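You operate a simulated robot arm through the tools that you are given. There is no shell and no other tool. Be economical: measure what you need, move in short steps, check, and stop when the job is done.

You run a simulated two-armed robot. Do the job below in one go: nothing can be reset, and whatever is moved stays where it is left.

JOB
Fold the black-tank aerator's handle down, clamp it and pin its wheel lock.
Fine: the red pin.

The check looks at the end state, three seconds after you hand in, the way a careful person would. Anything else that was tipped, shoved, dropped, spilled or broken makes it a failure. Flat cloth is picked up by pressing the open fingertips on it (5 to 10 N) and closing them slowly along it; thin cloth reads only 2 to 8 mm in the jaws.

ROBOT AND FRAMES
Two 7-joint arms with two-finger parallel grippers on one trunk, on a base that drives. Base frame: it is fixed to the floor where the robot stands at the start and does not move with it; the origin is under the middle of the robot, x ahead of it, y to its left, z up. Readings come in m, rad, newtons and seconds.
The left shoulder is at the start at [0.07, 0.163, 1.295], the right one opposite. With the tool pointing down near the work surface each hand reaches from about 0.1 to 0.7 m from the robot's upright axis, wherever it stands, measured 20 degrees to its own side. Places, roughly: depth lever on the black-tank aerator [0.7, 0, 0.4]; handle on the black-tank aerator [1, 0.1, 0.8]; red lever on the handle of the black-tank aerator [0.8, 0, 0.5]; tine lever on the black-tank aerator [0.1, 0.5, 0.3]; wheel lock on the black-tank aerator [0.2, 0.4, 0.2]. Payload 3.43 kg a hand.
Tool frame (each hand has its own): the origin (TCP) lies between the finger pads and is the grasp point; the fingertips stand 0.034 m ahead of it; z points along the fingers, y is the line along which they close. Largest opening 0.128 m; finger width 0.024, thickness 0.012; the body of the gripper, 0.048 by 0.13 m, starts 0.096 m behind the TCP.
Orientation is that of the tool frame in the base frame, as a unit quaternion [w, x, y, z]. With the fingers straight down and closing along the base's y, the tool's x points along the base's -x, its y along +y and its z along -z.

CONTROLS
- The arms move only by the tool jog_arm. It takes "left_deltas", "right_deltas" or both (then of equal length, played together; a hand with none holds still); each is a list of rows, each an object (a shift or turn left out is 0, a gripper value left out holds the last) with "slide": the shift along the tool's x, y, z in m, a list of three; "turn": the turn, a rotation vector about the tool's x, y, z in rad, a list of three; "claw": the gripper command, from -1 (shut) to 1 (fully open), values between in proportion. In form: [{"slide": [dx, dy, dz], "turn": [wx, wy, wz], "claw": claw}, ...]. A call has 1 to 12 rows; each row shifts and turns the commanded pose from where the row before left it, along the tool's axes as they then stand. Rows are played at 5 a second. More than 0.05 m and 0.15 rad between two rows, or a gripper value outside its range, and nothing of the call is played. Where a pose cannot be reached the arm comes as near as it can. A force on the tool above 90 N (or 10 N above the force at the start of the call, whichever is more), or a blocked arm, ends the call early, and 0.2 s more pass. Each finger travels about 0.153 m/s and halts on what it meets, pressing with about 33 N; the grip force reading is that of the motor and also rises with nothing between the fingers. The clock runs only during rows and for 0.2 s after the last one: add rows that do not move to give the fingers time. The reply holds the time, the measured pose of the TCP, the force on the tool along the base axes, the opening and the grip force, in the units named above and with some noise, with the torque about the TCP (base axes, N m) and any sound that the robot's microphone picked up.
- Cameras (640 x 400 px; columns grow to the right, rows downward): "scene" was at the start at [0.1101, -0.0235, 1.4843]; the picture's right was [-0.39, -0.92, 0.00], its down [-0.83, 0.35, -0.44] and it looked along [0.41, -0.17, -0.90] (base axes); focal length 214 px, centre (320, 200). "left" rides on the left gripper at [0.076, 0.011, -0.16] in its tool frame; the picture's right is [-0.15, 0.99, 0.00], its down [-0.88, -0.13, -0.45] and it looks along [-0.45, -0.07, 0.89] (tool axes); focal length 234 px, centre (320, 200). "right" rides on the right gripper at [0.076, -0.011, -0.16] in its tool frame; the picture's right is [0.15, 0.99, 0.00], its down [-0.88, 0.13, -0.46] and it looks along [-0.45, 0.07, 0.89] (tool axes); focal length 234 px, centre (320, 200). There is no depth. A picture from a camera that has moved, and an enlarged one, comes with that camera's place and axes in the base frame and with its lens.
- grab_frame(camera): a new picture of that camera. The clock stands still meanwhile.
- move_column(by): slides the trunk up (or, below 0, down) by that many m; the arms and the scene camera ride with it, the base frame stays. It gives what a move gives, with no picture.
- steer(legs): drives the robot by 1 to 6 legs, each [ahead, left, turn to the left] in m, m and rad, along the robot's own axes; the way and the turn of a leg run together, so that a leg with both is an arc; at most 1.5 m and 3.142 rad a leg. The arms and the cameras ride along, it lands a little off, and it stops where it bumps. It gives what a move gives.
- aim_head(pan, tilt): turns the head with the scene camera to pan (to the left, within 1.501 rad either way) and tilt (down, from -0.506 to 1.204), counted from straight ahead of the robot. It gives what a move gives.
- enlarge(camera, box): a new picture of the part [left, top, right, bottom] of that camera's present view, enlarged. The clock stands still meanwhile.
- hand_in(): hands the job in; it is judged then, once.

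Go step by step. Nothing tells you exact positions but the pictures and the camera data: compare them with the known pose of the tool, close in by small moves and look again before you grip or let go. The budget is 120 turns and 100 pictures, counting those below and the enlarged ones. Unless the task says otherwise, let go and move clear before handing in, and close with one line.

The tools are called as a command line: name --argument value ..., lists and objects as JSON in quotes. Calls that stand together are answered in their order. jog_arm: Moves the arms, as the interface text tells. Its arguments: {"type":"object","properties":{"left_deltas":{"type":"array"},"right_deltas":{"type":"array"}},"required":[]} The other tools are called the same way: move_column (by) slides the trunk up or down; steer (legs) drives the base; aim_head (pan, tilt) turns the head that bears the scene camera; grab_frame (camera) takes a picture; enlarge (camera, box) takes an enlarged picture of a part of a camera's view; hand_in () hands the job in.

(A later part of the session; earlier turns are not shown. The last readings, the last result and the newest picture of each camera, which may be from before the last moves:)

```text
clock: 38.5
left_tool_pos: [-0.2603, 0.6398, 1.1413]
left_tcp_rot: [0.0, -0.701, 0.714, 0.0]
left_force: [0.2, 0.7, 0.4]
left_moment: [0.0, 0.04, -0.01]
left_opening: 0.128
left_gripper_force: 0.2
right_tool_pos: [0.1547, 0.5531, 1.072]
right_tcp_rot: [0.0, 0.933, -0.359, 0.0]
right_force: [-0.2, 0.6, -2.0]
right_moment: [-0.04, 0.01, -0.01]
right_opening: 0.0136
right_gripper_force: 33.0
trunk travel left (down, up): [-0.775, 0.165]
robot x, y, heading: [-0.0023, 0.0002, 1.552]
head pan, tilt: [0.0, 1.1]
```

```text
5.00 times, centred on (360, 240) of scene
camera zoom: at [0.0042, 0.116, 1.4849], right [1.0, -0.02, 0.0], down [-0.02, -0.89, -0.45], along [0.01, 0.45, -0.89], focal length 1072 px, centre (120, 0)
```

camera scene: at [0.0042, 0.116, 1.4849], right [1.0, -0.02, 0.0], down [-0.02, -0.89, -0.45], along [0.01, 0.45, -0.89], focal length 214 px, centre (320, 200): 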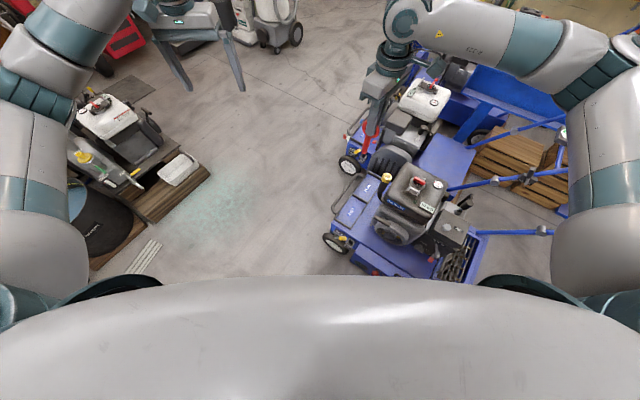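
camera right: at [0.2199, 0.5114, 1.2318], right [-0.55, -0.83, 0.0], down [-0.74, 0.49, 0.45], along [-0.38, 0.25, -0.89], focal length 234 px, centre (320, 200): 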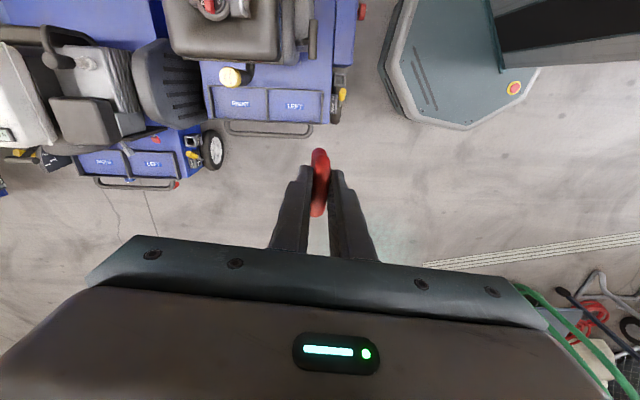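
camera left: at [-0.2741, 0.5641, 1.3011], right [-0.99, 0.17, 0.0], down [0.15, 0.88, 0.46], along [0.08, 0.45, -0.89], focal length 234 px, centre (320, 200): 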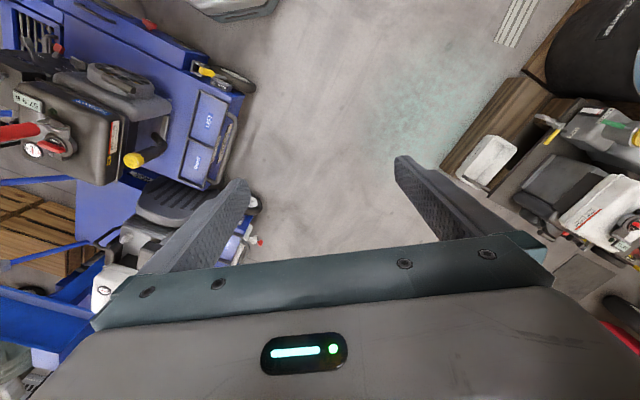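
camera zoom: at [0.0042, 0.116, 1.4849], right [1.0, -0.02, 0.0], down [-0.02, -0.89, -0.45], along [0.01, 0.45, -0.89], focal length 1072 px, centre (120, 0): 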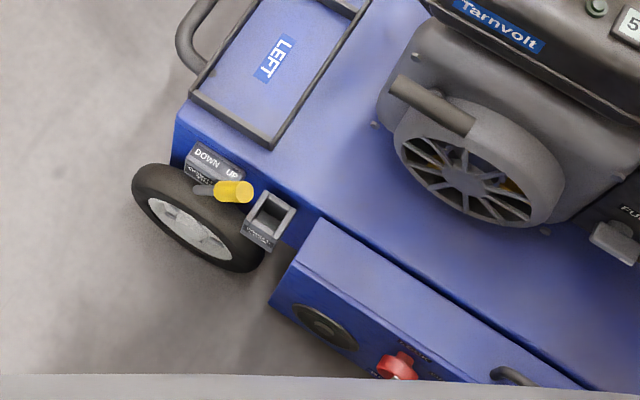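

Socket top reads about [0.181,0.448,0.277], with the yellow tine knob leaning close to it at [0.147,0.459,0.333]. I lower the trunk and swing the pin above the socket.

move_column --by -0.45

grab_frame --camera "right"

```text
refused: -0.45 is not a number from -0.4 to 0.4
```

```text
60 pictures are left
camera right: at [0.2199, 0.5114, 1.2318], right [-0.55, -0.83, 0.0], down [-0.74, 0.49, 0.45], along [-0.38, 0.25, -0.89], focal length 234 px, centre (320, 200)
```

right: 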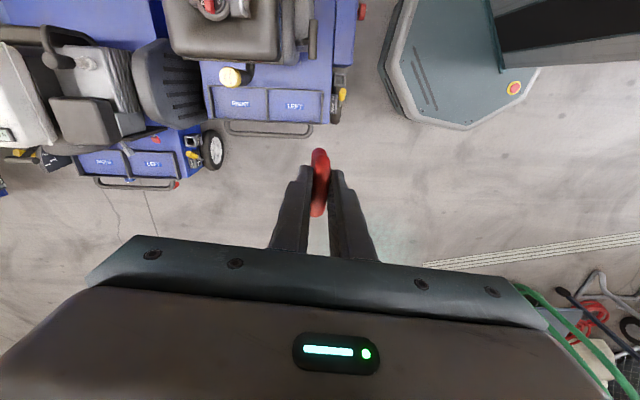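

move_column --by -0.4

jog_arm --right_deltas '[{"slide": [0.03, 0.02, 0]}, {"slide": [0.03, 0.02, 0]}, {"slide": [0.03, 0.02, 0]}, {"turn": [0, 0, 0.105], "slide": [0, 0, 0.04]}, {"turn": [0, 0, 0.105], "slide": [0, 0, 0.04]}, {"slide": [0, 0, 0.04]}]'

grab_frame --camera "right"

grab_frame --camera "scene"

```text
clock: 42.3
left_tool_pos: [-0.2608, 0.6404, 0.742]
left_tcp_rot: [0.0, -0.701, 0.713, 0.0]
left_force: [-0.1, -0.2, -0.8]
left_moment: [0.01, 0.01, 0.01]
left_opening: 0.1281
left_gripper_force: 0.1
right_tool_pos: [0.1554, 0.5542, 0.6718]
right_tcp_rot: [0.0, 0.933, -0.36, 0.0]
right_force: [-0.1, -0.3, -2.1]
right_moment: [0.01, -0.03, 0.03]
right_opening: 0.0138
right_gripper_force: 33.0
trunk travel left (down, up): [-0.375, 0.565]
robot x, y, heading: [-0.0022, -0.0007, 1.55]
head pan, tilt: [0.0, 1.1]
```

```text
clock: 43.7
left_tool_pos: [-0.261, 0.6411, 0.7427]
left_tcp_rot: [-0.001, -0.7, 0.714, -0.001]
left_force: [-0.3, 1.1, 0.0]
left_moment: [0.03, -0.01, 0.01]
left_opening: 0.128
left_gripper_force: 0.1
right_tool_pos: [0.1818, 0.4492, 0.554]
right_tcp_rot: [0.001, 0.89, -0.456, 0.0]
right_force: [0.2, 0.5, -1.7]
right_moment: [-0.02, 0.0, 0.01]
right_opening: 0.0139
right_gripper_force: 32.7
trunk travel left (down, up): [-0.375, 0.565]
robot x, y, heading: [0.0017, 0.0013, 1.55]
head pan, tilt: [0.0, 1.1]
```

```text
59 pictures are left
camera right: at [0.2357, 0.3946, 0.7131], right [-0.72, -0.7, 0.0], down [-0.62, 0.64, 0.46], along [-0.32, 0.33, -0.89], focal length 234 px, centre (320, 200)
```

right: 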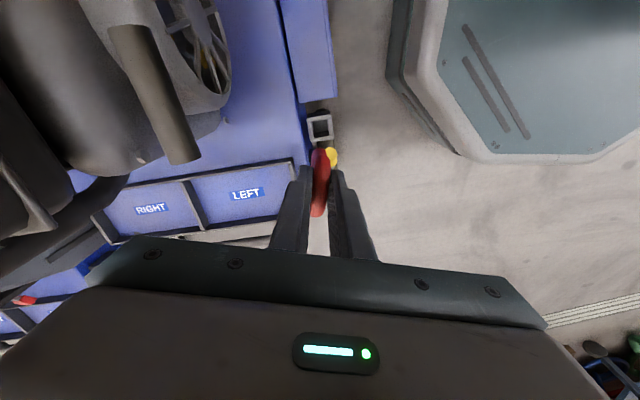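

```text
58 pictures are left
camera scene: at [0.0045, 0.116, 1.0849], right [1.0, -0.02, 0.0], down [-0.02, -0.89, -0.45], along [0.01, 0.45, -0.89], focal length 214 px, centre (320, 200)
```

scene: 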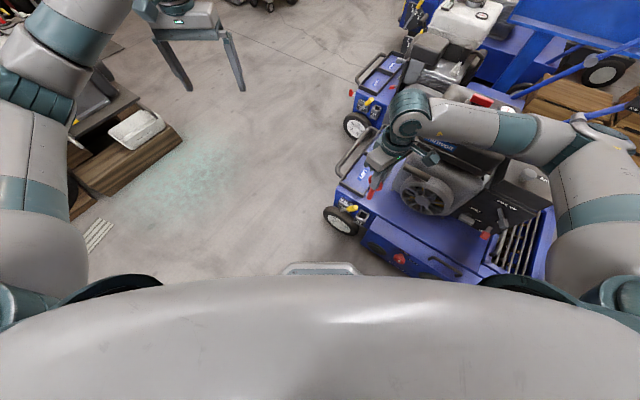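

Socket sits right under the TCP by this camera. I check that the pin hangs straight, in the scene zoom.

enlarge --camera "scene" --box '[320, 140, 420, 240]'

enlarge --camera "right" --box '[260, 90, 380, 230]'

```text
4.00 times, centred on (370, 190) of scene
camera zoom: at [0.0045, 0.116, 1.0849], right [1.0, -0.02, 0.0], down [-0.02, -0.89, -0.45], along [0.01, 0.45, -0.89], focal length 858 px, centre (120, 240)
```

zoom: 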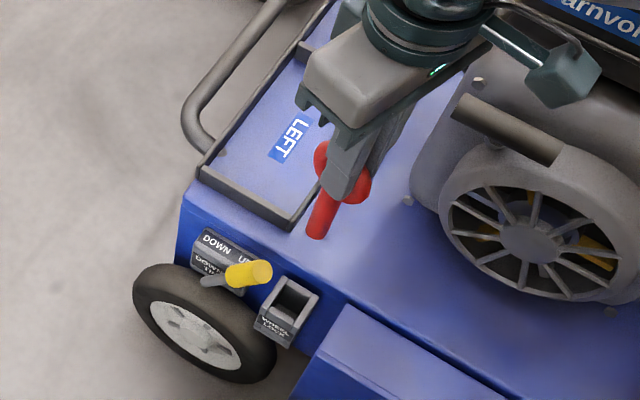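

```text
2.86 times, centred on (320, 160) of right
camera zoom: at [0.2357, 0.3946, 0.7131], right [-0.72, -0.7, 0.0], down [-0.62, 0.64, 0.46], along [-0.32, 0.33, -0.89], focal length 669 px, centre (320, 314)
```

zoom: 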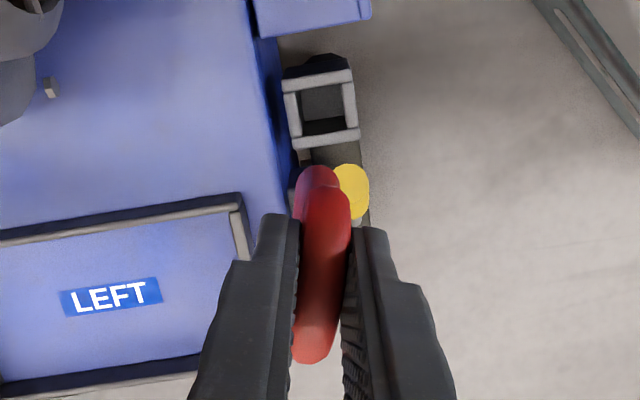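

The pin hangs straight, its tip ~0.11 m below the TCP. I descend to just above the socket and look again.

jog_arm --right_deltas '[{"slide": [0, 0, 0.045]}, {"slide": [0, 0, 0.045]}, {"slide": [0, 0, 0.02]}]'

enlarge --camera "scene" --box '[320, 150, 420, 250]'

enlarge --camera "right" --box '[260, 60, 380, 200]'

```text
clock: 44.5
left_tool_pos: [-0.2602, 0.64, 0.7426]
left_tcp_rot: [0.0, -0.7, 0.714, 0.0]
left_force: [-0.7, -0.7, -0.9]
left_moment: [0.0, -0.01, -0.01]
left_opening: 0.128
left_gripper_force: 0.1
right_tool_pos: [0.1821, 0.4477, 0.4415]
right_tcp_rot: [0.001, 0.891, -0.455, 0.0]
right_force: [0.4, 0.0, -1.7]
right_moment: [0.0, 0.01, 0.0]
right_opening: 0.0138
right_gripper_force: 32.7
trunk travel left (down, up): [-0.375, 0.565]
robot x, y, heading: [0.0001, 0.0026, 1.551]
head pan, tilt: [0.0, 1.1]
```

```text
4.00 times, centred on (370, 200) of scene
camera zoom: at [0.0044, 0.1158, 1.0849], right [1.0, -0.02, 0.0], down [-0.02, -0.89, -0.45], along [0.01, 0.45, -0.89], focal length 858 px, centre (120, 200)
```

zoom: 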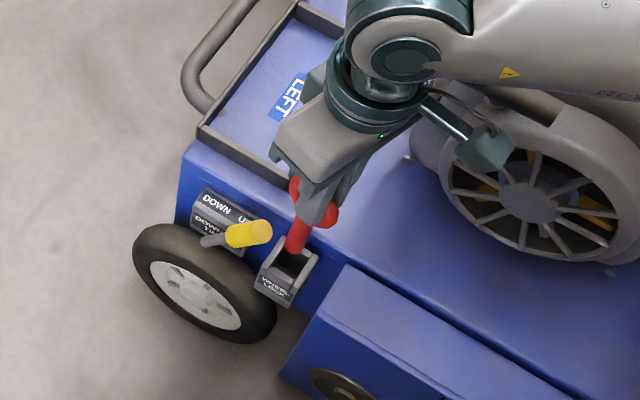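

```text
2.86 times, centred on (320, 130) of right
camera zoom: at [0.2365, 0.3922, 0.6014], right [-0.72, -0.7, 0.0], down [-0.62, 0.64, 0.46], along [-0.32, 0.33, -0.89], focal length 669 px, centre (320, 400)
```

zoom: 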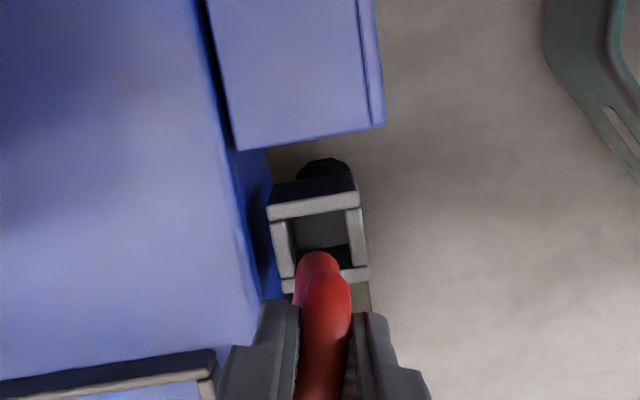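

Both views put the pin over the hole within a few mm, and the clearance is about 6 mm a side. I lower it slowly watching the force.

jog_arm --right_deltas '[{"slide": [0, 0, 0.03]}, {"slide": [0, 0, 0.015]}, {"slide": [0, 0, 0.015]}, {"slide": [0, 0, 0.015]}]'

enlarge --camera "scene" --box '[320, 150, 420, 250]'

```text
clock: 45.5
left_tool_pos: [-0.2623, 0.6405, 0.7416]
left_tcp_rot: [0.0, -0.701, 0.714, 0.001]
left_force: [-0.4, 0.3, 0.1]
left_moment: [0.02, -0.01, 0.01]
left_opening: 0.1279
left_gripper_force: 0.0
right_tool_pos: [0.1814, 0.4461, 0.3674]
right_tcp_rot: [0.001, 0.891, -0.455, 0.002]
right_force: [2.6, -2.4, -0.9]
right_moment: [-0.18, -0.24, -0.02]
right_opening: 0.0138
right_gripper_force: 32.7
trunk travel left (down, up): [-0.375, 0.565]
robot x, y, heading: [-0.0003, 0.002, 1.552]
head pan, tilt: [0.0, 1.1]
```

```text
4.00 times, centred on (370, 200) of scene
camera zoom: at [0.0045, 0.1157, 1.0849], right [1.0, -0.02, 0.0], down [-0.02, -0.89, -0.45], along [0.01, 0.45, -0.89], focal length 858 px, centre (120, 200)
```

zoom: 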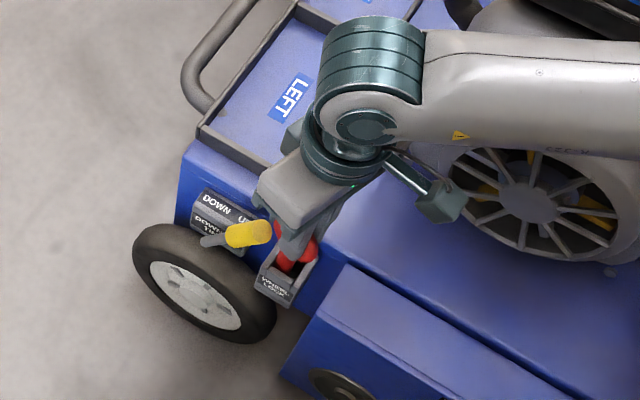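

The pin tip rubs the socket wall on the tool's -x side; I shift 3 mm away and continue down.

jog_arm --right_deltas '[{"slide": [0.004, 0, 0]}, {"slide": [0, 0, 0.01]}, {"slide": [0, 0, 0.01]}, {}]'

```text
clock: 46.5
left_tool_pos: [-0.2622, 0.6383, 0.744]
left_tcp_rot: [0.001, -0.7, 0.714, -0.001]
left_force: [0.0, 0.3, 0.1]
left_moment: [0.01, 0.02, -0.03]
left_opening: 0.1283
left_gripper_force: 0.1
right_tool_pos: [0.182, 0.444, 0.3493]
right_tcp_rot: [-0.001, 0.89, -0.455, -0.001]
right_force: [-0.5, 1.9, 28.9]
right_moment: [0.23, 0.25, 0.0]
right_opening: 0.0134
right_gripper_force: 33.0
trunk travel left (down, up): [-0.375, 0.565]
robot x, y, heading: [0.0012, 0.0007, 1.549]
head pan, tilt: [0.0, 1.1]
```

Upward force 29 N: either the bottom of the socket or an edge. I look closely.

enlarge --camera "scene" --box '[340, 190, 400, 230]'

enlarge --camera "right" --box '[270, 50, 370, 200]'

```text
10.00 times, centred on (370, 210) of scene
camera zoom: at [0.0034, 0.1138, 1.0852], right [1.0, -0.02, 0.0], down [-0.02, -0.89, -0.46], along [0.01, 0.46, -0.89], focal length 2145 px, centre (-180, 100)
```

zoom: 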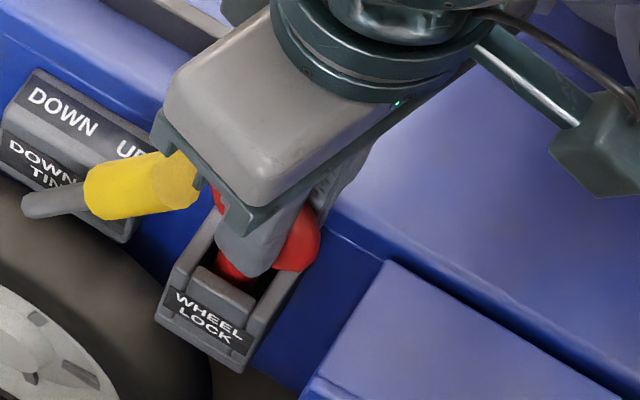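

```text
2.67 times, centred on (320, 125) of right
camera zoom: at [0.2368, 0.3881, 0.5083], right [-0.72, -0.7, 0.0], down [-0.62, 0.63, 0.46], along [-0.32, 0.33, -0.89], focal length 624 px, centre (320, 400)
```

zoom: 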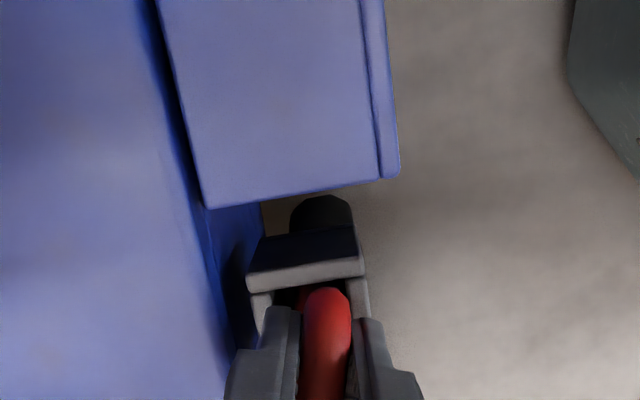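

The pin is inside the socket, apparently seated. I relax the push slightly and open just enough to release the ring.

jog_arm --right_deltas '[{"slide": [0, 0, -0.002]}, {"claw": -0.65}, {"claw": -0.45}, {}]'

enlarge --camera "scene" --box '[340, 190, 400, 230]'

```text
clock: 47.5
left_tool_pos: [-0.2612, 0.6406, 0.7424]
left_tcp_rot: [0.0, -0.7, 0.714, 0.0]
left_force: [-0.7, 0.8, 0.2]
left_moment: [-0.01, 0.0, -0.01]
left_opening: 0.1282
left_gripper_force: 0.0
right_tool_pos: [0.1843, 0.4436, 0.3482]
right_tcp_rot: [0.001, 0.891, -0.455, 0.001]
right_force: [-0.7, -0.5, -0.1]
right_moment: [0.02, -0.01, -0.01]
right_opening: 0.0353
right_gripper_force: 0.0
trunk travel left (down, up): [-0.375, 0.565]
robot x, y, heading: [0.0004, 0.0026, 1.547]
head pan, tilt: [0.0, 1.1]
```

```text
10.00 times, centred on (370, 210) of scene
camera zoom: at [0.0043, 0.1157, 1.0848], right [1.0, -0.02, 0.0], down [-0.02, -0.89, -0.45], along [0.01, 0.45, -0.89], focal length 2145 px, centre (-180, 100)
```

zoom: 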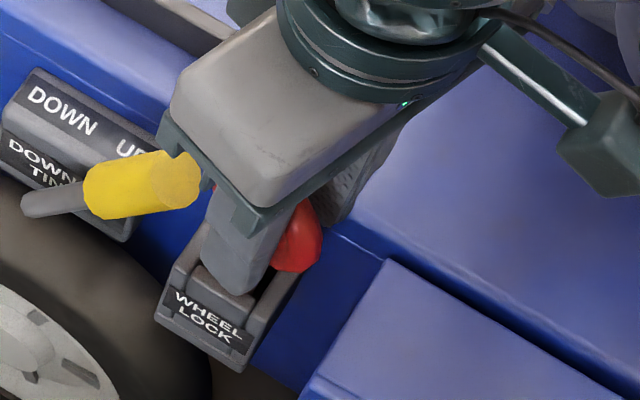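

Released with no residual forces. I raise the hand straight up and check the pin.

jog_arm --right_deltas '[{"slide": [0, 0, -0.02]}, {"slide": [0, 0, -0.04]}, {"slide": [0, 0, -0.05]}, {"slide": [0, 0, -0.05]}, {"slide": [0, 0, -0.05]}]'

enlarge --camera "scene" --box '[340, 180, 400, 230]'

enlarge --camera "right" --box '[270, 50, 370, 200]'

```text
clock: 48.7
left_tool_pos: [-0.2605, 0.6402, 0.7422]
left_tcp_rot: [0.0, -0.7, 0.714, -0.001]
left_force: [-0.3, -0.2, 0.3]
left_moment: [0.04, -0.03, -0.02]
left_opening: 0.1278
left_gripper_force: 0.0
right_tool_pos: [0.1847, 0.4429, 0.561]
right_tcp_rot: [0.0, 0.89, -0.455, 0.002]
right_force: [-0.4, -0.2, -0.5]
right_moment: [0.01, 0.03, -0.05]
right_opening: 0.0352
right_gripper_force: 0.0
trunk travel left (down, up): [-0.375, 0.565]
robot x, y, heading: [-0.003, -0.0031, 1.552]
head pan, tilt: [0.0, 1.1]
```

```text
8.00 times, centred on (370, 205) of scene
camera zoom: at [0.0041, 0.1154, 1.0848], right [1.0, -0.02, 0.0], down [-0.02, -0.89, -0.45], along [0.01, 0.45, -0.89], focal length 1716 px, centre (-80, 160)
```

zoom: 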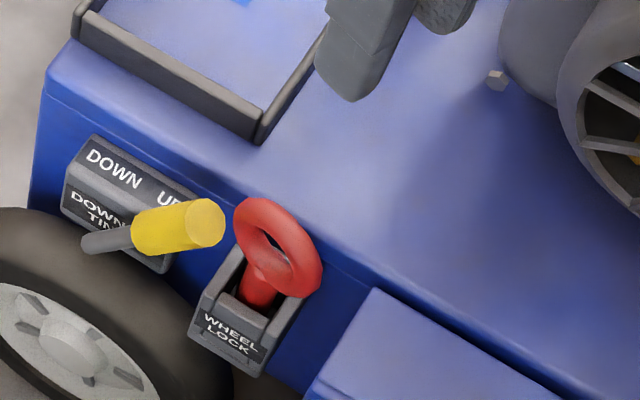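

```text
2.67 times, centred on (320, 125) of right
camera zoom: at [0.2389, 0.3881, 0.7204], right [-0.72, -0.7, 0.0], down [-0.62, 0.64, 0.45], along [-0.32, 0.33, -0.89], focal length 624 px, centre (320, 400)
```

zoom: 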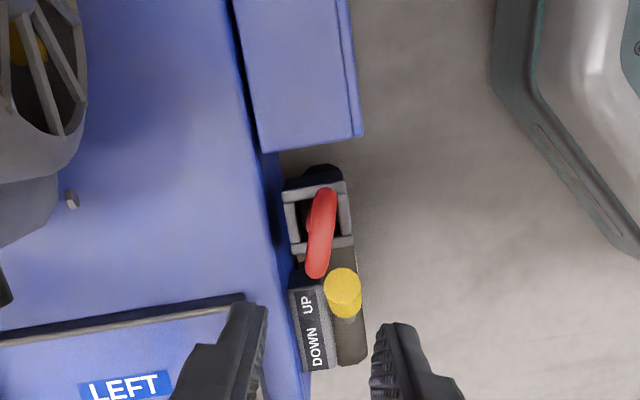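

The pin sits upright and fully in the socket. Now the handle: I raise the trunk, turn right and drive to the clear floor beside the handle.

move_column --by 0.4

move_column --by 0.16

steer --legs '[[0, 0, -1.35], [0.2, -0.31, 0]]'

aim_head --pan 0.5 --tilt 0.9

grab_frame --camera "scene"

grab_frame --camera "left"

```text
clock: 52.5
left_tool_pos: [-0.2617, 0.64, 1.1409]
left_tcp_rot: [0.0, -0.7, 0.714, 0.0]
left_force: [-0.5, 0.0, -0.2]
left_moment: [0.01, -0.03, -0.02]
left_opening: 0.1279
left_gripper_force: 0.1
right_tool_pos: [0.1844, 0.4434, 0.9598]
right_tcp_rot: [0.0, 0.891, -0.455, 0.0]
right_force: [0.2, 0.0, 0.0]
right_moment: [0.0, 0.02, 0.0]
right_opening: 0.0354
right_gripper_force: 0.1
trunk travel left (down, up): [-0.775, 0.165]
robot x, y, heading: [-0.0005, 0.0005, 1.549]
head pan, tilt: [0.0, 1.1]
```

```text
clock: 54.4
left_tool_pos: [-0.2603, 0.6405, 1.3026]
left_tcp_rot: [-0.001, -0.7, 0.714, 0.0]
left_force: [-0.7, -0.5, -0.2]
left_moment: [0.01, 0.0, -0.01]
left_opening: 0.1282
left_gripper_force: 0.1
right_tool_pos: [0.1852, 0.4438, 1.1208]
right_tcp_rot: [0.0, 0.891, -0.455, 0.002]
right_force: [0.1, -0.4, -0.4]
right_moment: [0.01, -0.01, 0.0]
right_opening: 0.0353
right_gripper_force: 0.1
trunk travel left (down, up): [-0.935, 0.005]
robot x, y, heading: [0.0003, 0.0016, 1.554]
head pan, tilt: [0.0, 1.1]
```

```text
clock: 60.0
left_tool_pos: [0.8161, 0.1477, 1.3034]
left_tcp_rot: [-0.001, -0.11, 0.994, -0.001]
left_force: [-0.8, 0.2, -0.9]
left_moment: [-0.03, 0.0, -0.04]
left_opening: 0.1281
left_gripper_force: 0.0
right_tool_pos: [0.7288, -0.3321, 1.1193]
right_tcp_rot: [0.001, -0.42, 0.908, -0.001]
right_force: [-0.3, 0.0, 0.0]
right_moment: [-0.02, -0.04, -0.02]
right_opening: 0.0353
right_gripper_force: 0.0
trunk travel left (down, up): [-0.935, 0.005]
robot x, y, heading: [0.2542, -0.2581, 0.218]
head pan, tilt: [0.0, 1.1]
```

```text
clock: 60.9
left_tool_pos: [0.8158, 0.1462, 1.3013]
left_tcp_rot: [0.0, -0.109, 0.994, 0.0]
left_force: [1.0, 0.7, -0.8]
left_moment: [0.0, 0.03, -0.02]
left_opening: 0.1279
left_gripper_force: 0.1
right_tool_pos: [0.7308, -0.3333, 1.1186]
right_tcp_rot: [-0.001, -0.42, 0.908, -0.001]
right_force: [-0.6, 0.1, 0.0]
right_moment: [-0.01, -0.01, -0.02]
right_opening: 0.0354
right_gripper_force: 0.1
trunk travel left (down, up): [-0.935, 0.005]
robot x, y, heading: [0.2574, -0.2567, 0.223]
head pan, tilt: [0.499, 0.901]
```

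```text
47 pictures are left
camera scene: at [0.3657, -0.1973, 1.6587], right [0.66, -0.75, 0.0], down [-0.59, -0.52, -0.62], along [0.47, 0.41, -0.78], focal length 214 px, centre (320, 200)
```

scene: 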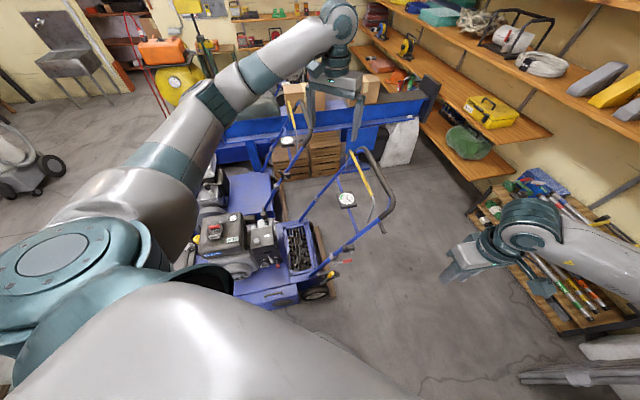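

```text
46 pictures are left
camera left: at [0.7393, 0.1404, 1.4612], right [-0.07, 1.0, 0.0], down [0.89, 0.07, 0.46], along [0.45, 0.03, -0.89], focal length 234 px, centre (320, 200)
```

left: 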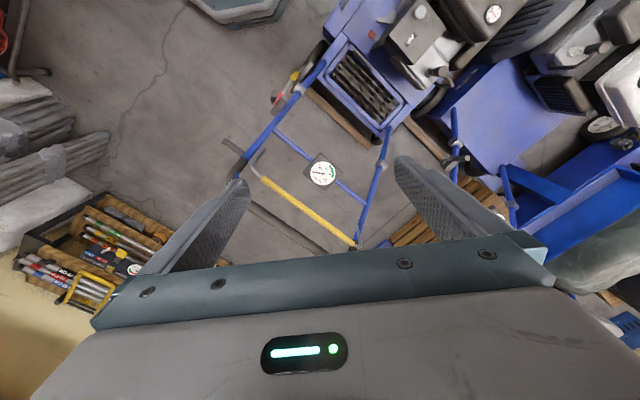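

I zoom on the hinge, red lever and gauge.

enlarge --camera "scene" --box '[260, 130, 410, 310]'

enlarge --camera "left" --box '[210, 40, 410, 255]'

enlarge --camera "scene" --box '[310, 230, 370, 300]'

```text
2.22 times, centred on (335, 220) of scene
camera zoom: at [0.3657, -0.1973, 1.6587], right [0.66, -0.75, 0.0], down [-0.59, -0.52, -0.62], along [0.47, 0.41, -0.78], focal length 477 px, centre (287, 156)
```

zoom: 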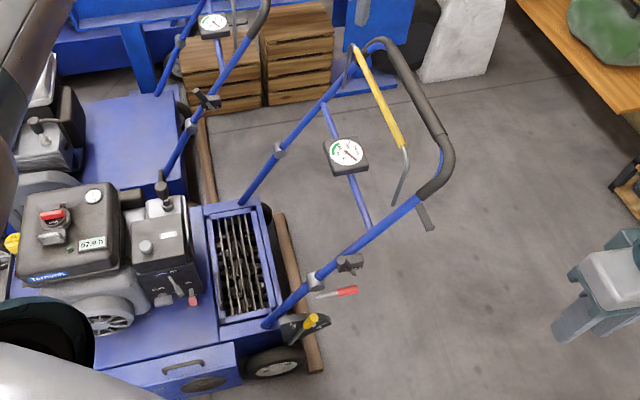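

```text
1.86 times, centred on (310, 148) of left
camera zoom: at [0.7393, 0.1404, 1.4612], right [-0.07, 1.0, 0.0], down [0.89, 0.07, 0.46], along [0.45, 0.03, -0.89], focal length 436 px, centre (339, 298)
```

zoom: 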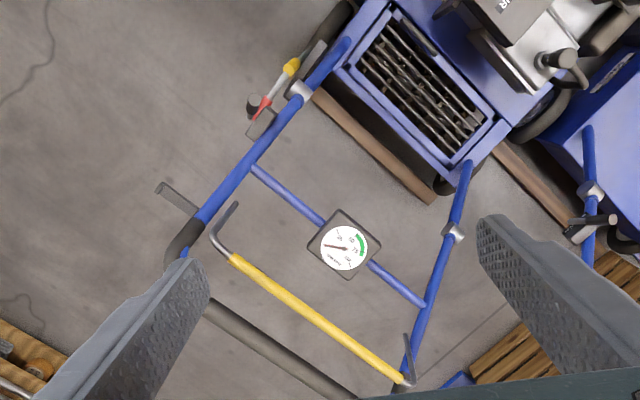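

```text
5.71 times, centred on (340, 265) of scene
camera zoom: at [0.3657, -0.1973, 1.6587], right [0.66, -0.75, 0.0], down [-0.59, -0.52, -0.62], along [0.47, 0.41, -0.78], focal length 1226 px, centre (206, -171)
```

zoom: 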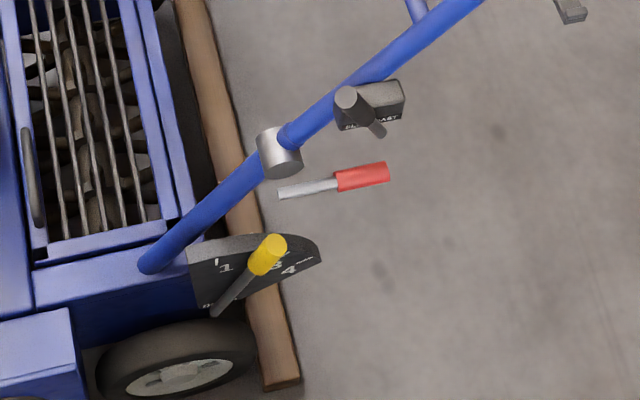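

Hinge hub is near [0.77,0.06,0.575], grip bar mid about [1.08,0.08,0.96]. I drive behind the machine so the left arm can reach bar and lever.

steer --legs '[[0.5, -0.36, 0], [0, 0, 0.68]]'

aim_head --pan 0.5 --tilt 0.9

grab_frame --camera "scene"

```text
clock: 66.2
left_tool_pos: [0.9938, 0.1648, 1.3021]
left_tcp_rot: [0.0, -0.443, 0.897, 0.0]
left_force: [-0.7, 0.0, -0.3]
left_moment: [0.0, 0.02, -0.02]
left_opening: 0.1279
left_gripper_force: 0.1
right_tool_pos: [1.2351, -0.2581, 1.1208]
right_tcp_rot: [-0.001, -0.705, 0.71, -0.001]
right_force: [0.4, 0.4, 0.0]
right_moment: [0.02, 0.04, 0.01]
right_opening: 0.0353
right_gripper_force: 0.0
trunk travel left (down, up): [-0.935, 0.005]
robot x, y, heading: [0.8257, -0.5021, 0.919]
head pan, tilt: [0.499, 0.901]
```

```text
clock: 66.8
left_tool_pos: [0.9935, 0.1646, 1.3022]
left_tcp_rot: [0.0, -0.443, 0.897, 0.0]
left_force: [-0.2, -0.2, -0.6]
left_moment: [-0.02, 0.01, 0.0]
left_opening: 0.1279
left_gripper_force: 0.0
right_tool_pos: [1.2354, -0.2582, 1.1193]
right_tcp_rot: [0.0, -0.704, 0.71, -0.001]
right_force: [-0.5, -0.2, 0.2]
right_moment: [0.02, 0.0, 0.02]
right_opening: 0.0349
right_gripper_force: 0.1
trunk travel left (down, up): [-0.935, 0.005]
robot x, y, heading: [0.8248, -0.5027, 0.914]
head pan, tilt: [0.499, 0.901]
```

```text
42 pictures are left
camera scene: at [0.8693, -0.3885, 1.6587], right [0.99, -0.15, 0.0], down [-0.12, -0.77, -0.62], along [0.1, 0.61, -0.78], focal length 214 px, centre (320, 200)
```

scene: 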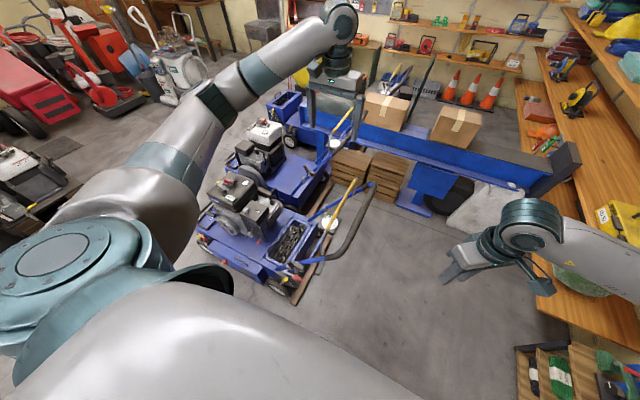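

enlarge --camera "scene" --box '[255, 165, 385, 305]'

enlarge --camera "left" --box '[160, 0, 480, 220]'

```text
2.86 times, centred on (320, 235) of scene
camera zoom: at [0.8693, -0.3885, 1.6587], right [0.99, -0.15, 0.0], down [-0.12, -0.77, -0.62], along [0.1, 0.61, -0.78], focal length 613 px, centre (320, 100)
```

zoom: 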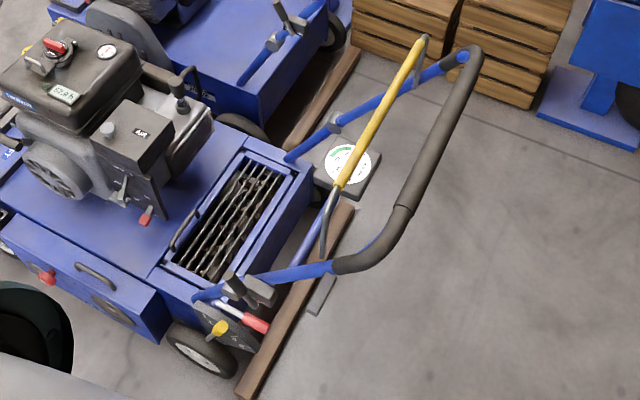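

```text
1.82 times, centred on (320, 110) of left
camera zoom: at [0.9379, 0.1112, 1.4614], right [-0.7, 0.72, 0.0], down [0.64, 0.62, 0.46], along [0.33, 0.32, -0.89], focal length 426 px, centre (320, 364)
```

zoom: 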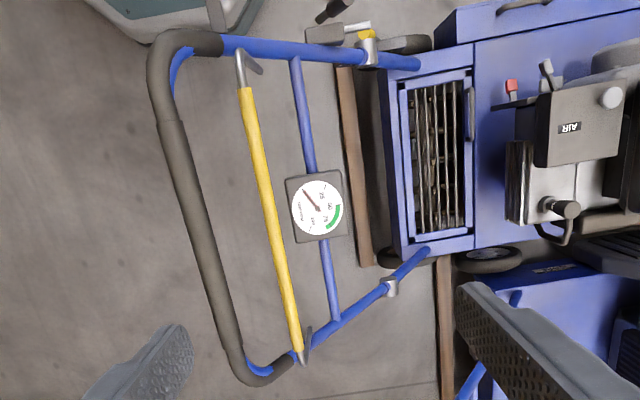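

The left gripper is already aligned across the bar. I move it over the bar's middle, partly close it, and pull the right hand back.

jog_arm --left_deltas '[{"slide": [0.011, -0.042, 0], "claw": 0.0}, {"slide": [0.011, -0.042, 0]}, {"slide": [0.01, -0.043, 0]}, {"slide": [0, 0, 0.045]}, {"slide": [0, 0, 0.045]}, {"slide": [0, 0, 0.045]}, {"slide": [0, 0, 0.045]}, {"slide": [0, 0, 0.045]}]' --right_deltas '[{"slide": [0.04, 0, 0]}, {"slide": [0.04, 0, 0]}, {"slide": [0.04, 0, 0]}, {"slide": [0.04, 0, 0]}, {"slide": [0.04, 0, 0]}, {}, {}, {}]'

grab_frame --camera "left"

```text
clock: 68.7
left_tool_pos: [1.0762, 0.0593, 1.0791]
left_tcp_rot: [0.0, -0.441, 0.897, 0.0]
left_force: [-0.1, -0.1, 0.1]
left_moment: [0.03, -0.01, -0.02]
left_opening: 0.0641
left_gripper_force: 0.1
right_tool_pos: [1.2796, -0.4172, 1.0923]
right_tcp_rot: [-0.001, -0.704, 0.71, 0.0]
right_force: [-0.5, -0.8, -0.3]
right_moment: [0.0, 0.0, 0.0]
right_opening: 0.0354
right_gripper_force: 0.2
right hand out of reach, approached as far as the arm can: row 3, 4, 5
trunk travel left (down, up): [-0.935, 0.005]
robot x, y, heading: [0.8232, -0.5025, 0.921]
head pan, tilt: [0.499, 0.901]
```

```text
39 pictures are left
camera left: at [1.0211, 0.0048, 1.2379], right [-0.7, 0.72, 0.0], down [0.64, 0.62, 0.46], along [0.33, 0.32, -0.89], focal length 234 px, centre (320, 200)
```

left: 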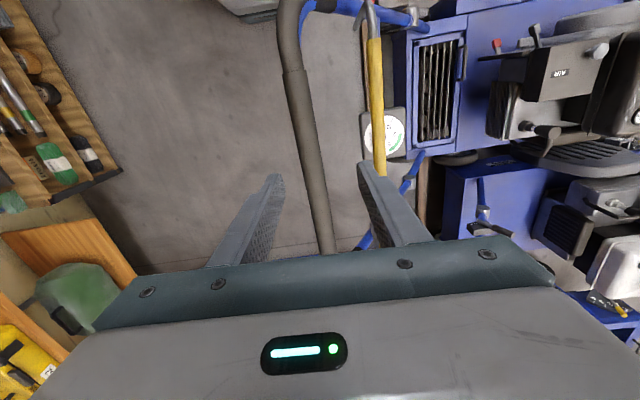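

The bar is between the fingers, 13 mm off centre. I correct and lower to the bar.

jog_arm --left_deltas '[{"slide": [0, -0.013, 0.03]}, {"slide": [0, 0, 0.045]}, {"slide": [0, 0, 0.04]}, {"claw": -0.35}, {}]'

grab_frame --camera "left"

```text
clock: 69.8
left_tool_pos: [1.0877, 0.0531, 0.9646]
left_tcp_rot: [-0.001, -0.443, 0.896, 0.0]
left_force: [-0.1, -0.3, -0.9]
left_moment: [-0.02, 0.05, -0.04]
left_opening: 0.0416
left_gripper_force: 0.1
right_tool_pos: [1.2801, -0.4163, 1.0929]
right_tcp_rot: [-0.001, -0.703, 0.711, 0.0]
right_force: [-1.3, 0.1, -0.3]
right_moment: [0.02, -0.03, -0.01]
right_opening: 0.0353
right_gripper_force: 0.1
trunk travel left (down, up): [-0.935, 0.005]
robot x, y, heading: [0.8265, -0.5024, 0.919]
head pan, tilt: [0.499, 0.901]
```

```text
38 pictures are left
camera left: at [1.0322, -0.0004, 1.1224], right [-0.7, 0.72, 0.0], down [0.64, 0.62, 0.46], along [0.33, 0.32, -0.89], focal length 234 px, centre (320, 200)
```

left: 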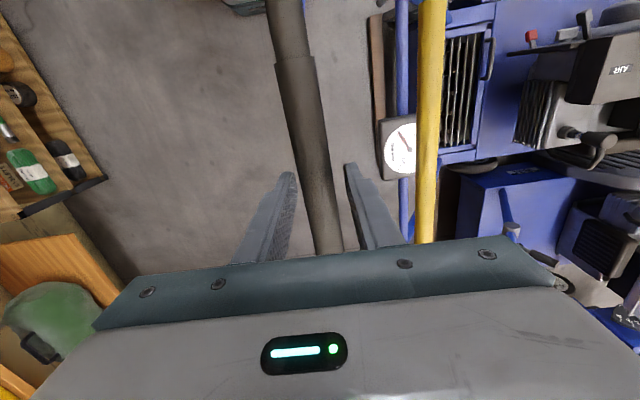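

The bar is caged. I test gently: push 2 cm rearward and read the force.

jog_arm --left_deltas '[{"slide": [0, -0.01, 0]}, {"slide": [0, -0.01, 0]}, {}]'

jog_arm --left_deltas '[{"slide": [0, 0.015, 0]}, {"slide": [0, 0.015, 0]}, {"slide": [0, 0.01, 0]}, {}]'

```text
clock: 70.7
left_tool_pos: [1.0999, 0.0455, 0.9622]
left_tcp_rot: [0.0, -0.444, 0.896, 0.001]
left_force: [-9.2, 13.5, -2.3]
left_moment: [0.5, 0.18, 0.05]
left_opening: 0.0504
left_gripper_force: 7.7
right_tool_pos: [1.2782, -0.4139, 1.0922]
right_tcp_rot: [-0.001, -0.704, 0.71, -0.001]
right_force: [0.2, 0.4, 0.0]
right_moment: [-0.03, -0.03, -0.01]
right_opening: 0.0355
right_gripper_force: 0.1
trunk travel left (down, up): [-0.935, 0.005]
robot x, y, heading: [0.8254, -0.505, 0.918]
head pan, tilt: [0.499, 0.901]
```

```text
clock: 71.7
left_tool_pos: [1.0776, 0.0594, 0.9641]
left_tcp_rot: [0.001, -0.44, 0.898, -0.001]
left_force: [22.3, -20.4, 6.4]
left_moment: [-1.16, -0.72, 0.33]
left_opening: 0.0591
left_gripper_force: 15.6
right_tool_pos: [1.2835, -0.4211, 1.0911]
right_tcp_rot: [-0.001, -0.703, 0.711, 0.001]
right_force: [0.2, 0.1, 1.0]
right_moment: [-0.01, -0.02, 0.0]
right_opening: 0.0351
right_gripper_force: 0.1
trunk travel left (down, up): [-0.935, 0.005]
robot x, y, heading: [0.8236, -0.5034, 0.918]
head pan, tilt: [0.499, 0.901]
```

Neither way does it give, so the clamp is closed. I re-centre, lift off, and zoom on the lever.

jog_arm --left_deltas '[{"slide": [0, -0.02, 0], "claw": 0.0}, {"slide": [0, 0, -0.04]}, {"slide": [0, 0, -0.05]}, {"slide": [0, 0, -0.05]}]'

enlarge --camera "scene" --box '[280, 250, 340, 295]'

enlarge --camera "left" --box '[340, 0, 440, 60]'

```text
clock: 72.7
left_tool_pos: [1.0847, 0.0524, 1.1059]
left_tcp_rot: [-0.001, -0.442, 0.897, -0.001]
left_force: [-0.5, 0.2, -0.6]
left_moment: [0.0, -0.04, 0.0]
left_opening: 0.0639
left_gripper_force: 0.1
right_tool_pos: [1.279, -0.4158, 1.0918]
right_tcp_rot: [-0.001, -0.703, 0.711, -0.001]
right_force: [-0.2, -1.2, -0.2]
right_moment: [0.01, -0.02, 0.0]
right_opening: 0.0355
right_gripper_force: 0.0
trunk travel left (down, up): [-0.935, 0.005]
robot x, y, heading: [0.8256, -0.5021, 0.914]
head pan, tilt: [0.499, 0.901]
```

```text
8.89 times, centred on (310, 272) of scene
camera zoom: at [0.8685, -0.3873, 1.6585], right [0.99, -0.15, 0.0], down [-0.12, -0.77, -0.62], along [0.1, 0.61, -0.78], focal length 1906 px, centre (409, -444)
```

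zoom: 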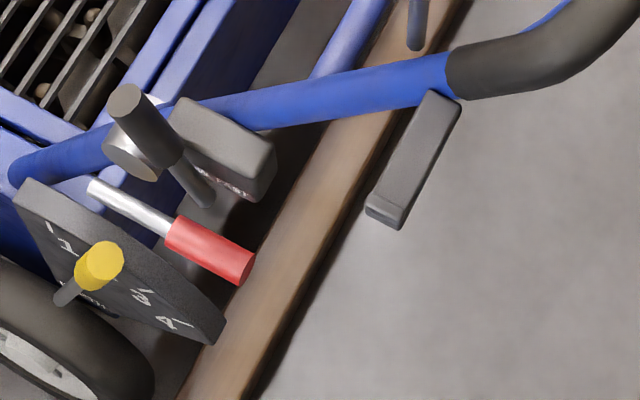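

```text
6.40 times, centred on (390, 30) of left
camera zoom: at [1.0293, -0.0011, 1.2659], right [-0.7, 0.72, 0.0], down [0.64, 0.62, 0.45], along [0.33, 0.32, -0.89], focal length 1499 px, centre (-128, 1288)
```

zoom: 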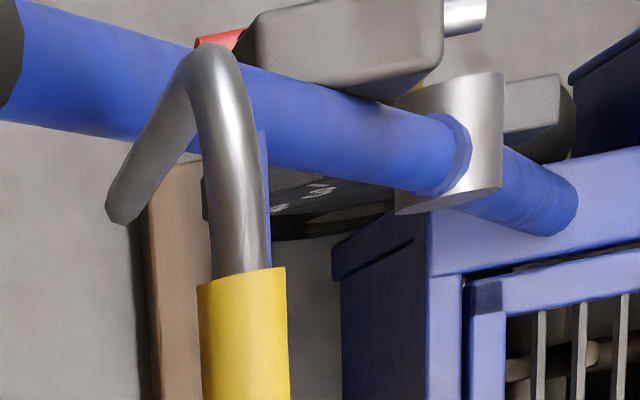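

The red lever lies about horizontal, from a pivot near [0.75,0.04,0.56] to its tip near [0.815,-0.02,0.56], in a plane outboard of the tube. I'll work it with closed fingers coming in horizontally from the outside; first back off and lower.

jog_arm --left_deltas '[{"slide": [0, 0, -0.045]}, {"slide": [0, 0, -0.045]}, {"slide": [0.045, 0, 0]}, {"slide": [0.045, 0, 0]}, {"slide": [0.045, 0, 0]}, {"slide": [0.045, 0, 0]}, {"slide": [0.02, 0.04, 0], "claw": -1}, {"slide": [0, 0.045, 0]}, {"slide": [0, 0.045, 0]}, {"slide": [0, 0.045, 0]}, {"slide": [0, 0.045, 0]}]'

steer --legs '[[-0.2, 0, 0]]'

move_column --by -0.4

```text
clock: 75.0
left_tool_pos: [0.7847, 0.0304, 1.1886]
left_tcp_rot: [0.0, -0.442, 0.897, 0.001]
left_force: [-0.6, -0.3, -0.2]
left_moment: [-0.01, -0.03, -0.02]
left_opening: 0.0
left_gripper_force: 33.2
right_tool_pos: [1.2779, -0.4155, 1.0941]
right_tcp_rot: [0.0, -0.704, 0.71, 0.0]
right_force: [-0.8, 0.7, -0.8]
right_moment: [0.03, -0.02, 0.01]
right_opening: 0.0351
right_gripper_force: 0.1
trunk travel left (down, up): [-0.935, 0.005]
robot x, y, heading: [0.8289, -0.5017, 0.918]
head pan, tilt: [0.499, 0.901]
```

```text
clock: 76.6
left_tool_pos: [0.6685, -0.1228, 1.1874]
left_tcp_rot: [-0.001, -0.443, 0.896, -0.001]
left_force: [0.5, 0.1, -0.8]
left_moment: [-0.03, 0.02, 0.01]
left_opening: 0.0
left_gripper_force: 33.1
right_tool_pos: [1.1618, -0.568, 1.0914]
right_tcp_rot: [-0.002, -0.705, 0.709, 0.0]
right_force: [0.0, 0.7, 0.2]
right_moment: [-0.04, 0.02, -0.01]
right_opening: 0.0348
right_gripper_force: 0.1
trunk travel left (down, up): [-0.935, 0.005]
robot x, y, heading: [0.7057, -0.6592, 0.915]
head pan, tilt: [0.499, 0.901]
```

```text
clock: 80.5
left_tool_pos: [0.6666, -0.1256, 0.7888]
left_tcp_rot: [0.0, -0.444, 0.896, 0.0]
left_force: [-0.4, -0.5, 0.1]
left_moment: [0.01, 0.0, 0.01]
left_opening: 0.0
left_gripper_force: 32.9
right_tool_pos: [1.1608, -0.5706, 0.6914]
right_tcp_rot: [-0.002, -0.705, 0.709, 0.0]
right_force: [0.0, 0.3, -0.2]
right_moment: [-0.02, -0.01, 0.01]
right_opening: 0.0352
right_gripper_force: 0.1
trunk travel left (down, up): [-0.535, 0.405]
robot x, y, heading: [0.7088, -0.6613, 0.921]
head pan, tilt: [0.499, 0.901]
```

Now I pitch the hand to point towards the machine, almost horizontally.

jog_arm --left_deltas '[{"turn": [0, -0.14, 0]}, {"turn": [0, -0.14, 0]}, {"turn": [0, -0.14, 0]}, {"turn": [0, -0.14, 0]}, {"turn": [0, -0.14, 0]}, {"turn": [0, -0.14, 0]}, {"turn": [0, -0.14, 0]}, {"turn": [0, -0.14, 0]}, {"turn": [0, -0.14, 0]}, {"turn": [0, -0.14, 0]}]'

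grab_frame --camera "left"

grab_frame --camera "scene"

```text
clock: 82.7
left_tool_pos: [0.6814, -0.0348, 0.7668]
left_tcp_rot: [0.579, -0.339, 0.685, 0.285]
left_force: [-0.5, 0.5, 0.2]
left_moment: [-0.01, -0.02, -0.01]
left_opening: 0.0002
left_gripper_force: 32.9
left hand out of reach, approached as far as the arm can: row 2, 3, 4, 5, 6
right_tool_pos: [1.1604, -0.5713, 0.6923]
right_tcp_rot: [-0.001, -0.706, 0.709, -0.001]
right_force: [0.6, -0.4, 0.8]
right_moment: [-0.01, -0.01, -0.02]
right_opening: 0.0353
right_gripper_force: 0.1
trunk travel left (down, up): [-0.535, 0.405]
robot x, y, heading: [0.7084, -0.6575, 0.918]
head pan, tilt: [0.499, 0.901]
```

```text
35 pictures are left
camera left: at [0.5683, -0.1649, 0.7185], right [-0.77, 0.62, 0.14], down [-0.08, -0.32, 0.95], along [0.63, 0.72, 0.29], focal length 234 px, centre (320, 200)
```

left: 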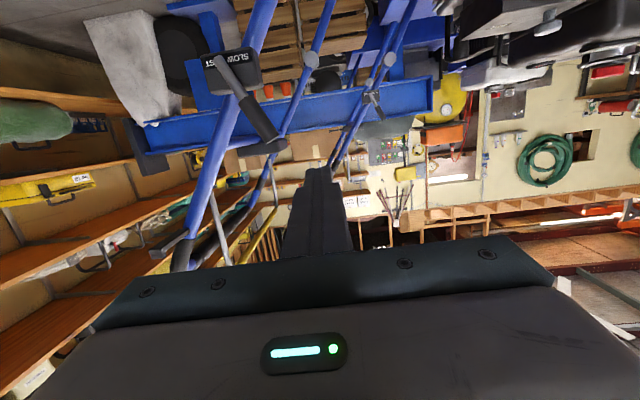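

```text
34 pictures are left
camera scene: at [0.7491, -0.5438, 1.2588], right [0.99, -0.15, 0.0], down [-0.12, -0.77, -0.62], along [0.09, 0.61, -0.78], focal length 214 px, centre (320, 200)
```

scene: 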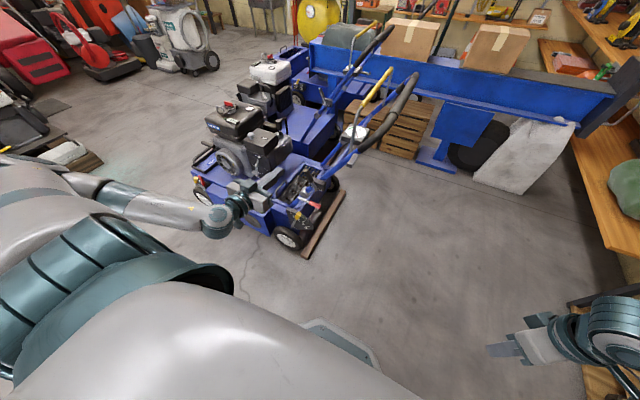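

enlarge --camera "scene" --box '[220, 150, 340, 250]'

```text
4.00 times, centred on (280, 200) of scene
camera zoom: at [0.7491, -0.5438, 1.2588], right [0.99, -0.15, 0.0], down [-0.12, -0.77, -0.62], along [0.09, 0.61, -0.78], focal length 858 px, centre (480, 200)
```

zoom: 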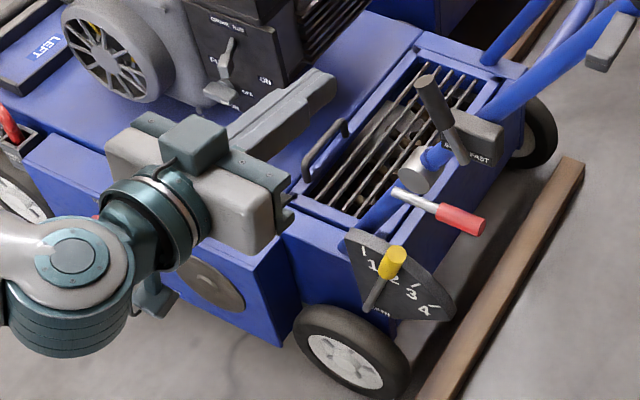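

I can see the lever clearly now: red grip at about [0.811,-0.014,0.55]. I pull out, go down to lever height and sideways, then check.

jog_arm --left_deltas '[{"slide": [0, 0, -0.045]}, {"slide": [0.045, 0, 0]}, {"slide": [0.045, 0, 0]}, {"slide": [0.045, 0, 0]}, {"slide": [0.035, 0, 0]}, {"slide": [0, -0.05, 0]}, {"slide": [0, -0.05, 0]}]'

enlarge --camera "scene" --box '[240, 150, 360, 250]'

```text
clock: 84.3
left_tool_pos: [0.7171, -0.1576, 0.6113]
left_tcp_rot: [0.576, -0.339, 0.686, 0.286]
left_force: [-0.6, -0.9, 0.0]
left_moment: [-0.01, 0.02, -0.01]
left_opening: 0.0
left_gripper_force: 33.3
right_tool_pos: [1.1604, -0.5705, 0.6924]
right_tcp_rot: [-0.001, -0.706, 0.709, 0.001]
right_force: [0.0, 0.1, 0.0]
right_moment: [0.03, 0.01, -0.02]
right_opening: 0.0351
right_gripper_force: 0.0
trunk travel left (down, up): [-0.535, 0.405]
robot x, y, heading: [0.7077, -0.6589, 0.917]
head pan, tilt: [0.499, 0.901]
```

```text
4.00 times, centred on (300, 200) of scene
camera zoom: at [0.7499, -0.5448, 1.2589], right [0.99, -0.15, 0.0], down [-0.12, -0.77, -0.62], along [0.09, 0.61, -0.78], focal length 858 px, centre (400, 200)
```

zoom: 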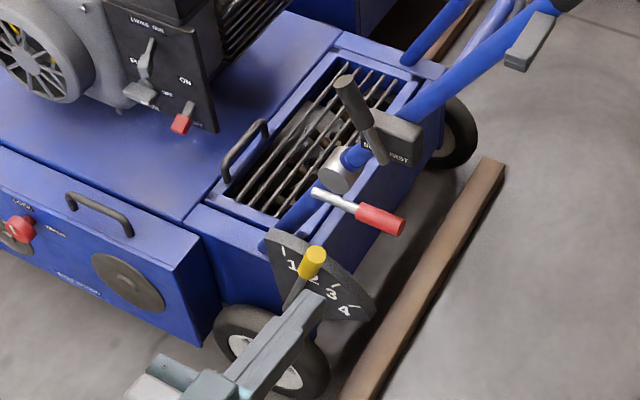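

I slide the closed fingers in over the lever.

jog_arm --left_deltas '[{"slide": [-0.01, 0.014, 0]}, {"slide": [0, 0, 0.045]}, {"slide": [0, 0, 0.045]}, {"slide": [0, 0, 0.045]}, {"slide": [0, 0, 0.025]}]'

enlarge --camera "scene" --box '[260, 160, 350, 235]'

```text
clock: 85.5
left_tool_pos: [0.8002, -0.0188, 0.59]
left_tcp_rot: [0.578, -0.339, 0.685, 0.286]
left_force: [0.0, -1.5, -0.4]
left_moment: [0.0, 0.01, -0.01]
left_opening: 0.0
left_gripper_force: 32.9
right_tool_pos: [1.1609, -0.5714, 0.692]
right_tcp_rot: [-0.001, -0.705, 0.709, 0.0]
right_force: [-0.4, -0.3, 0.0]
right_moment: [0.01, 0.02, -0.01]
right_opening: 0.0354
right_gripper_force: 0.1
trunk travel left (down, up): [-0.535, 0.405]
robot x, y, heading: [0.7052, -0.658, 0.914]
head pan, tilt: [0.499, 0.901]
```

```text
5.33 times, centred on (305, 198) of scene
camera zoom: at [0.7496, -0.544, 1.2588], right [0.99, -0.15, 0.0], down [-0.12, -0.77, -0.62], along [0.09, 0.61, -0.78], focal length 1144 px, centre (400, 213)
```

zoom: 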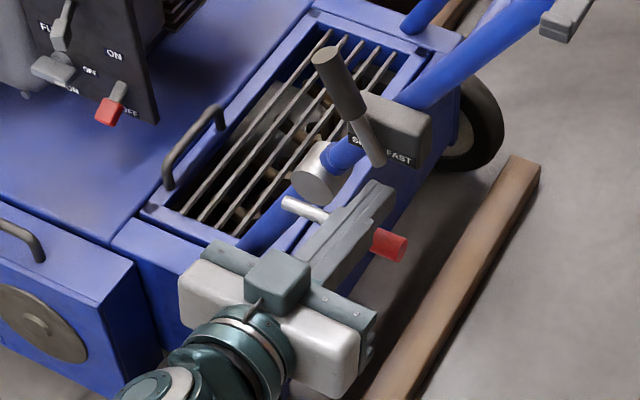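

The fingers lie over the red grip. I press down gently in small steps.

jog_arm --left_deltas '[{"slide": [0.01, 0, 0]}, {"slide": [0.01, 0, 0]}, {"slide": [0.008, 0, 0]}, {}]'

```text
clock: 86.5
left_tool_pos: [0.8013, -0.0229, 0.5649]
left_tcp_rot: [0.579, -0.338, 0.684, 0.287]
left_force: [0.2, 3.2, 12.1]
left_moment: [0.23, -0.19, -0.15]
left_opening: 0.0
left_gripper_force: 32.8
right_tool_pos: [1.1606, -0.5717, 0.6927]
right_tcp_rot: [-0.002, -0.706, 0.708, 0.0]
right_force: [-0.3, -0.3, -0.5]
right_moment: [0.01, 0.01, 0.01]
right_opening: 0.0351
right_gripper_force: 0.0
trunk travel left (down, up): [-0.535, 0.405]
robot x, y, heading: [0.7031, -0.6625, 0.916]
head pan, tilt: [0.499, 0.901]
```

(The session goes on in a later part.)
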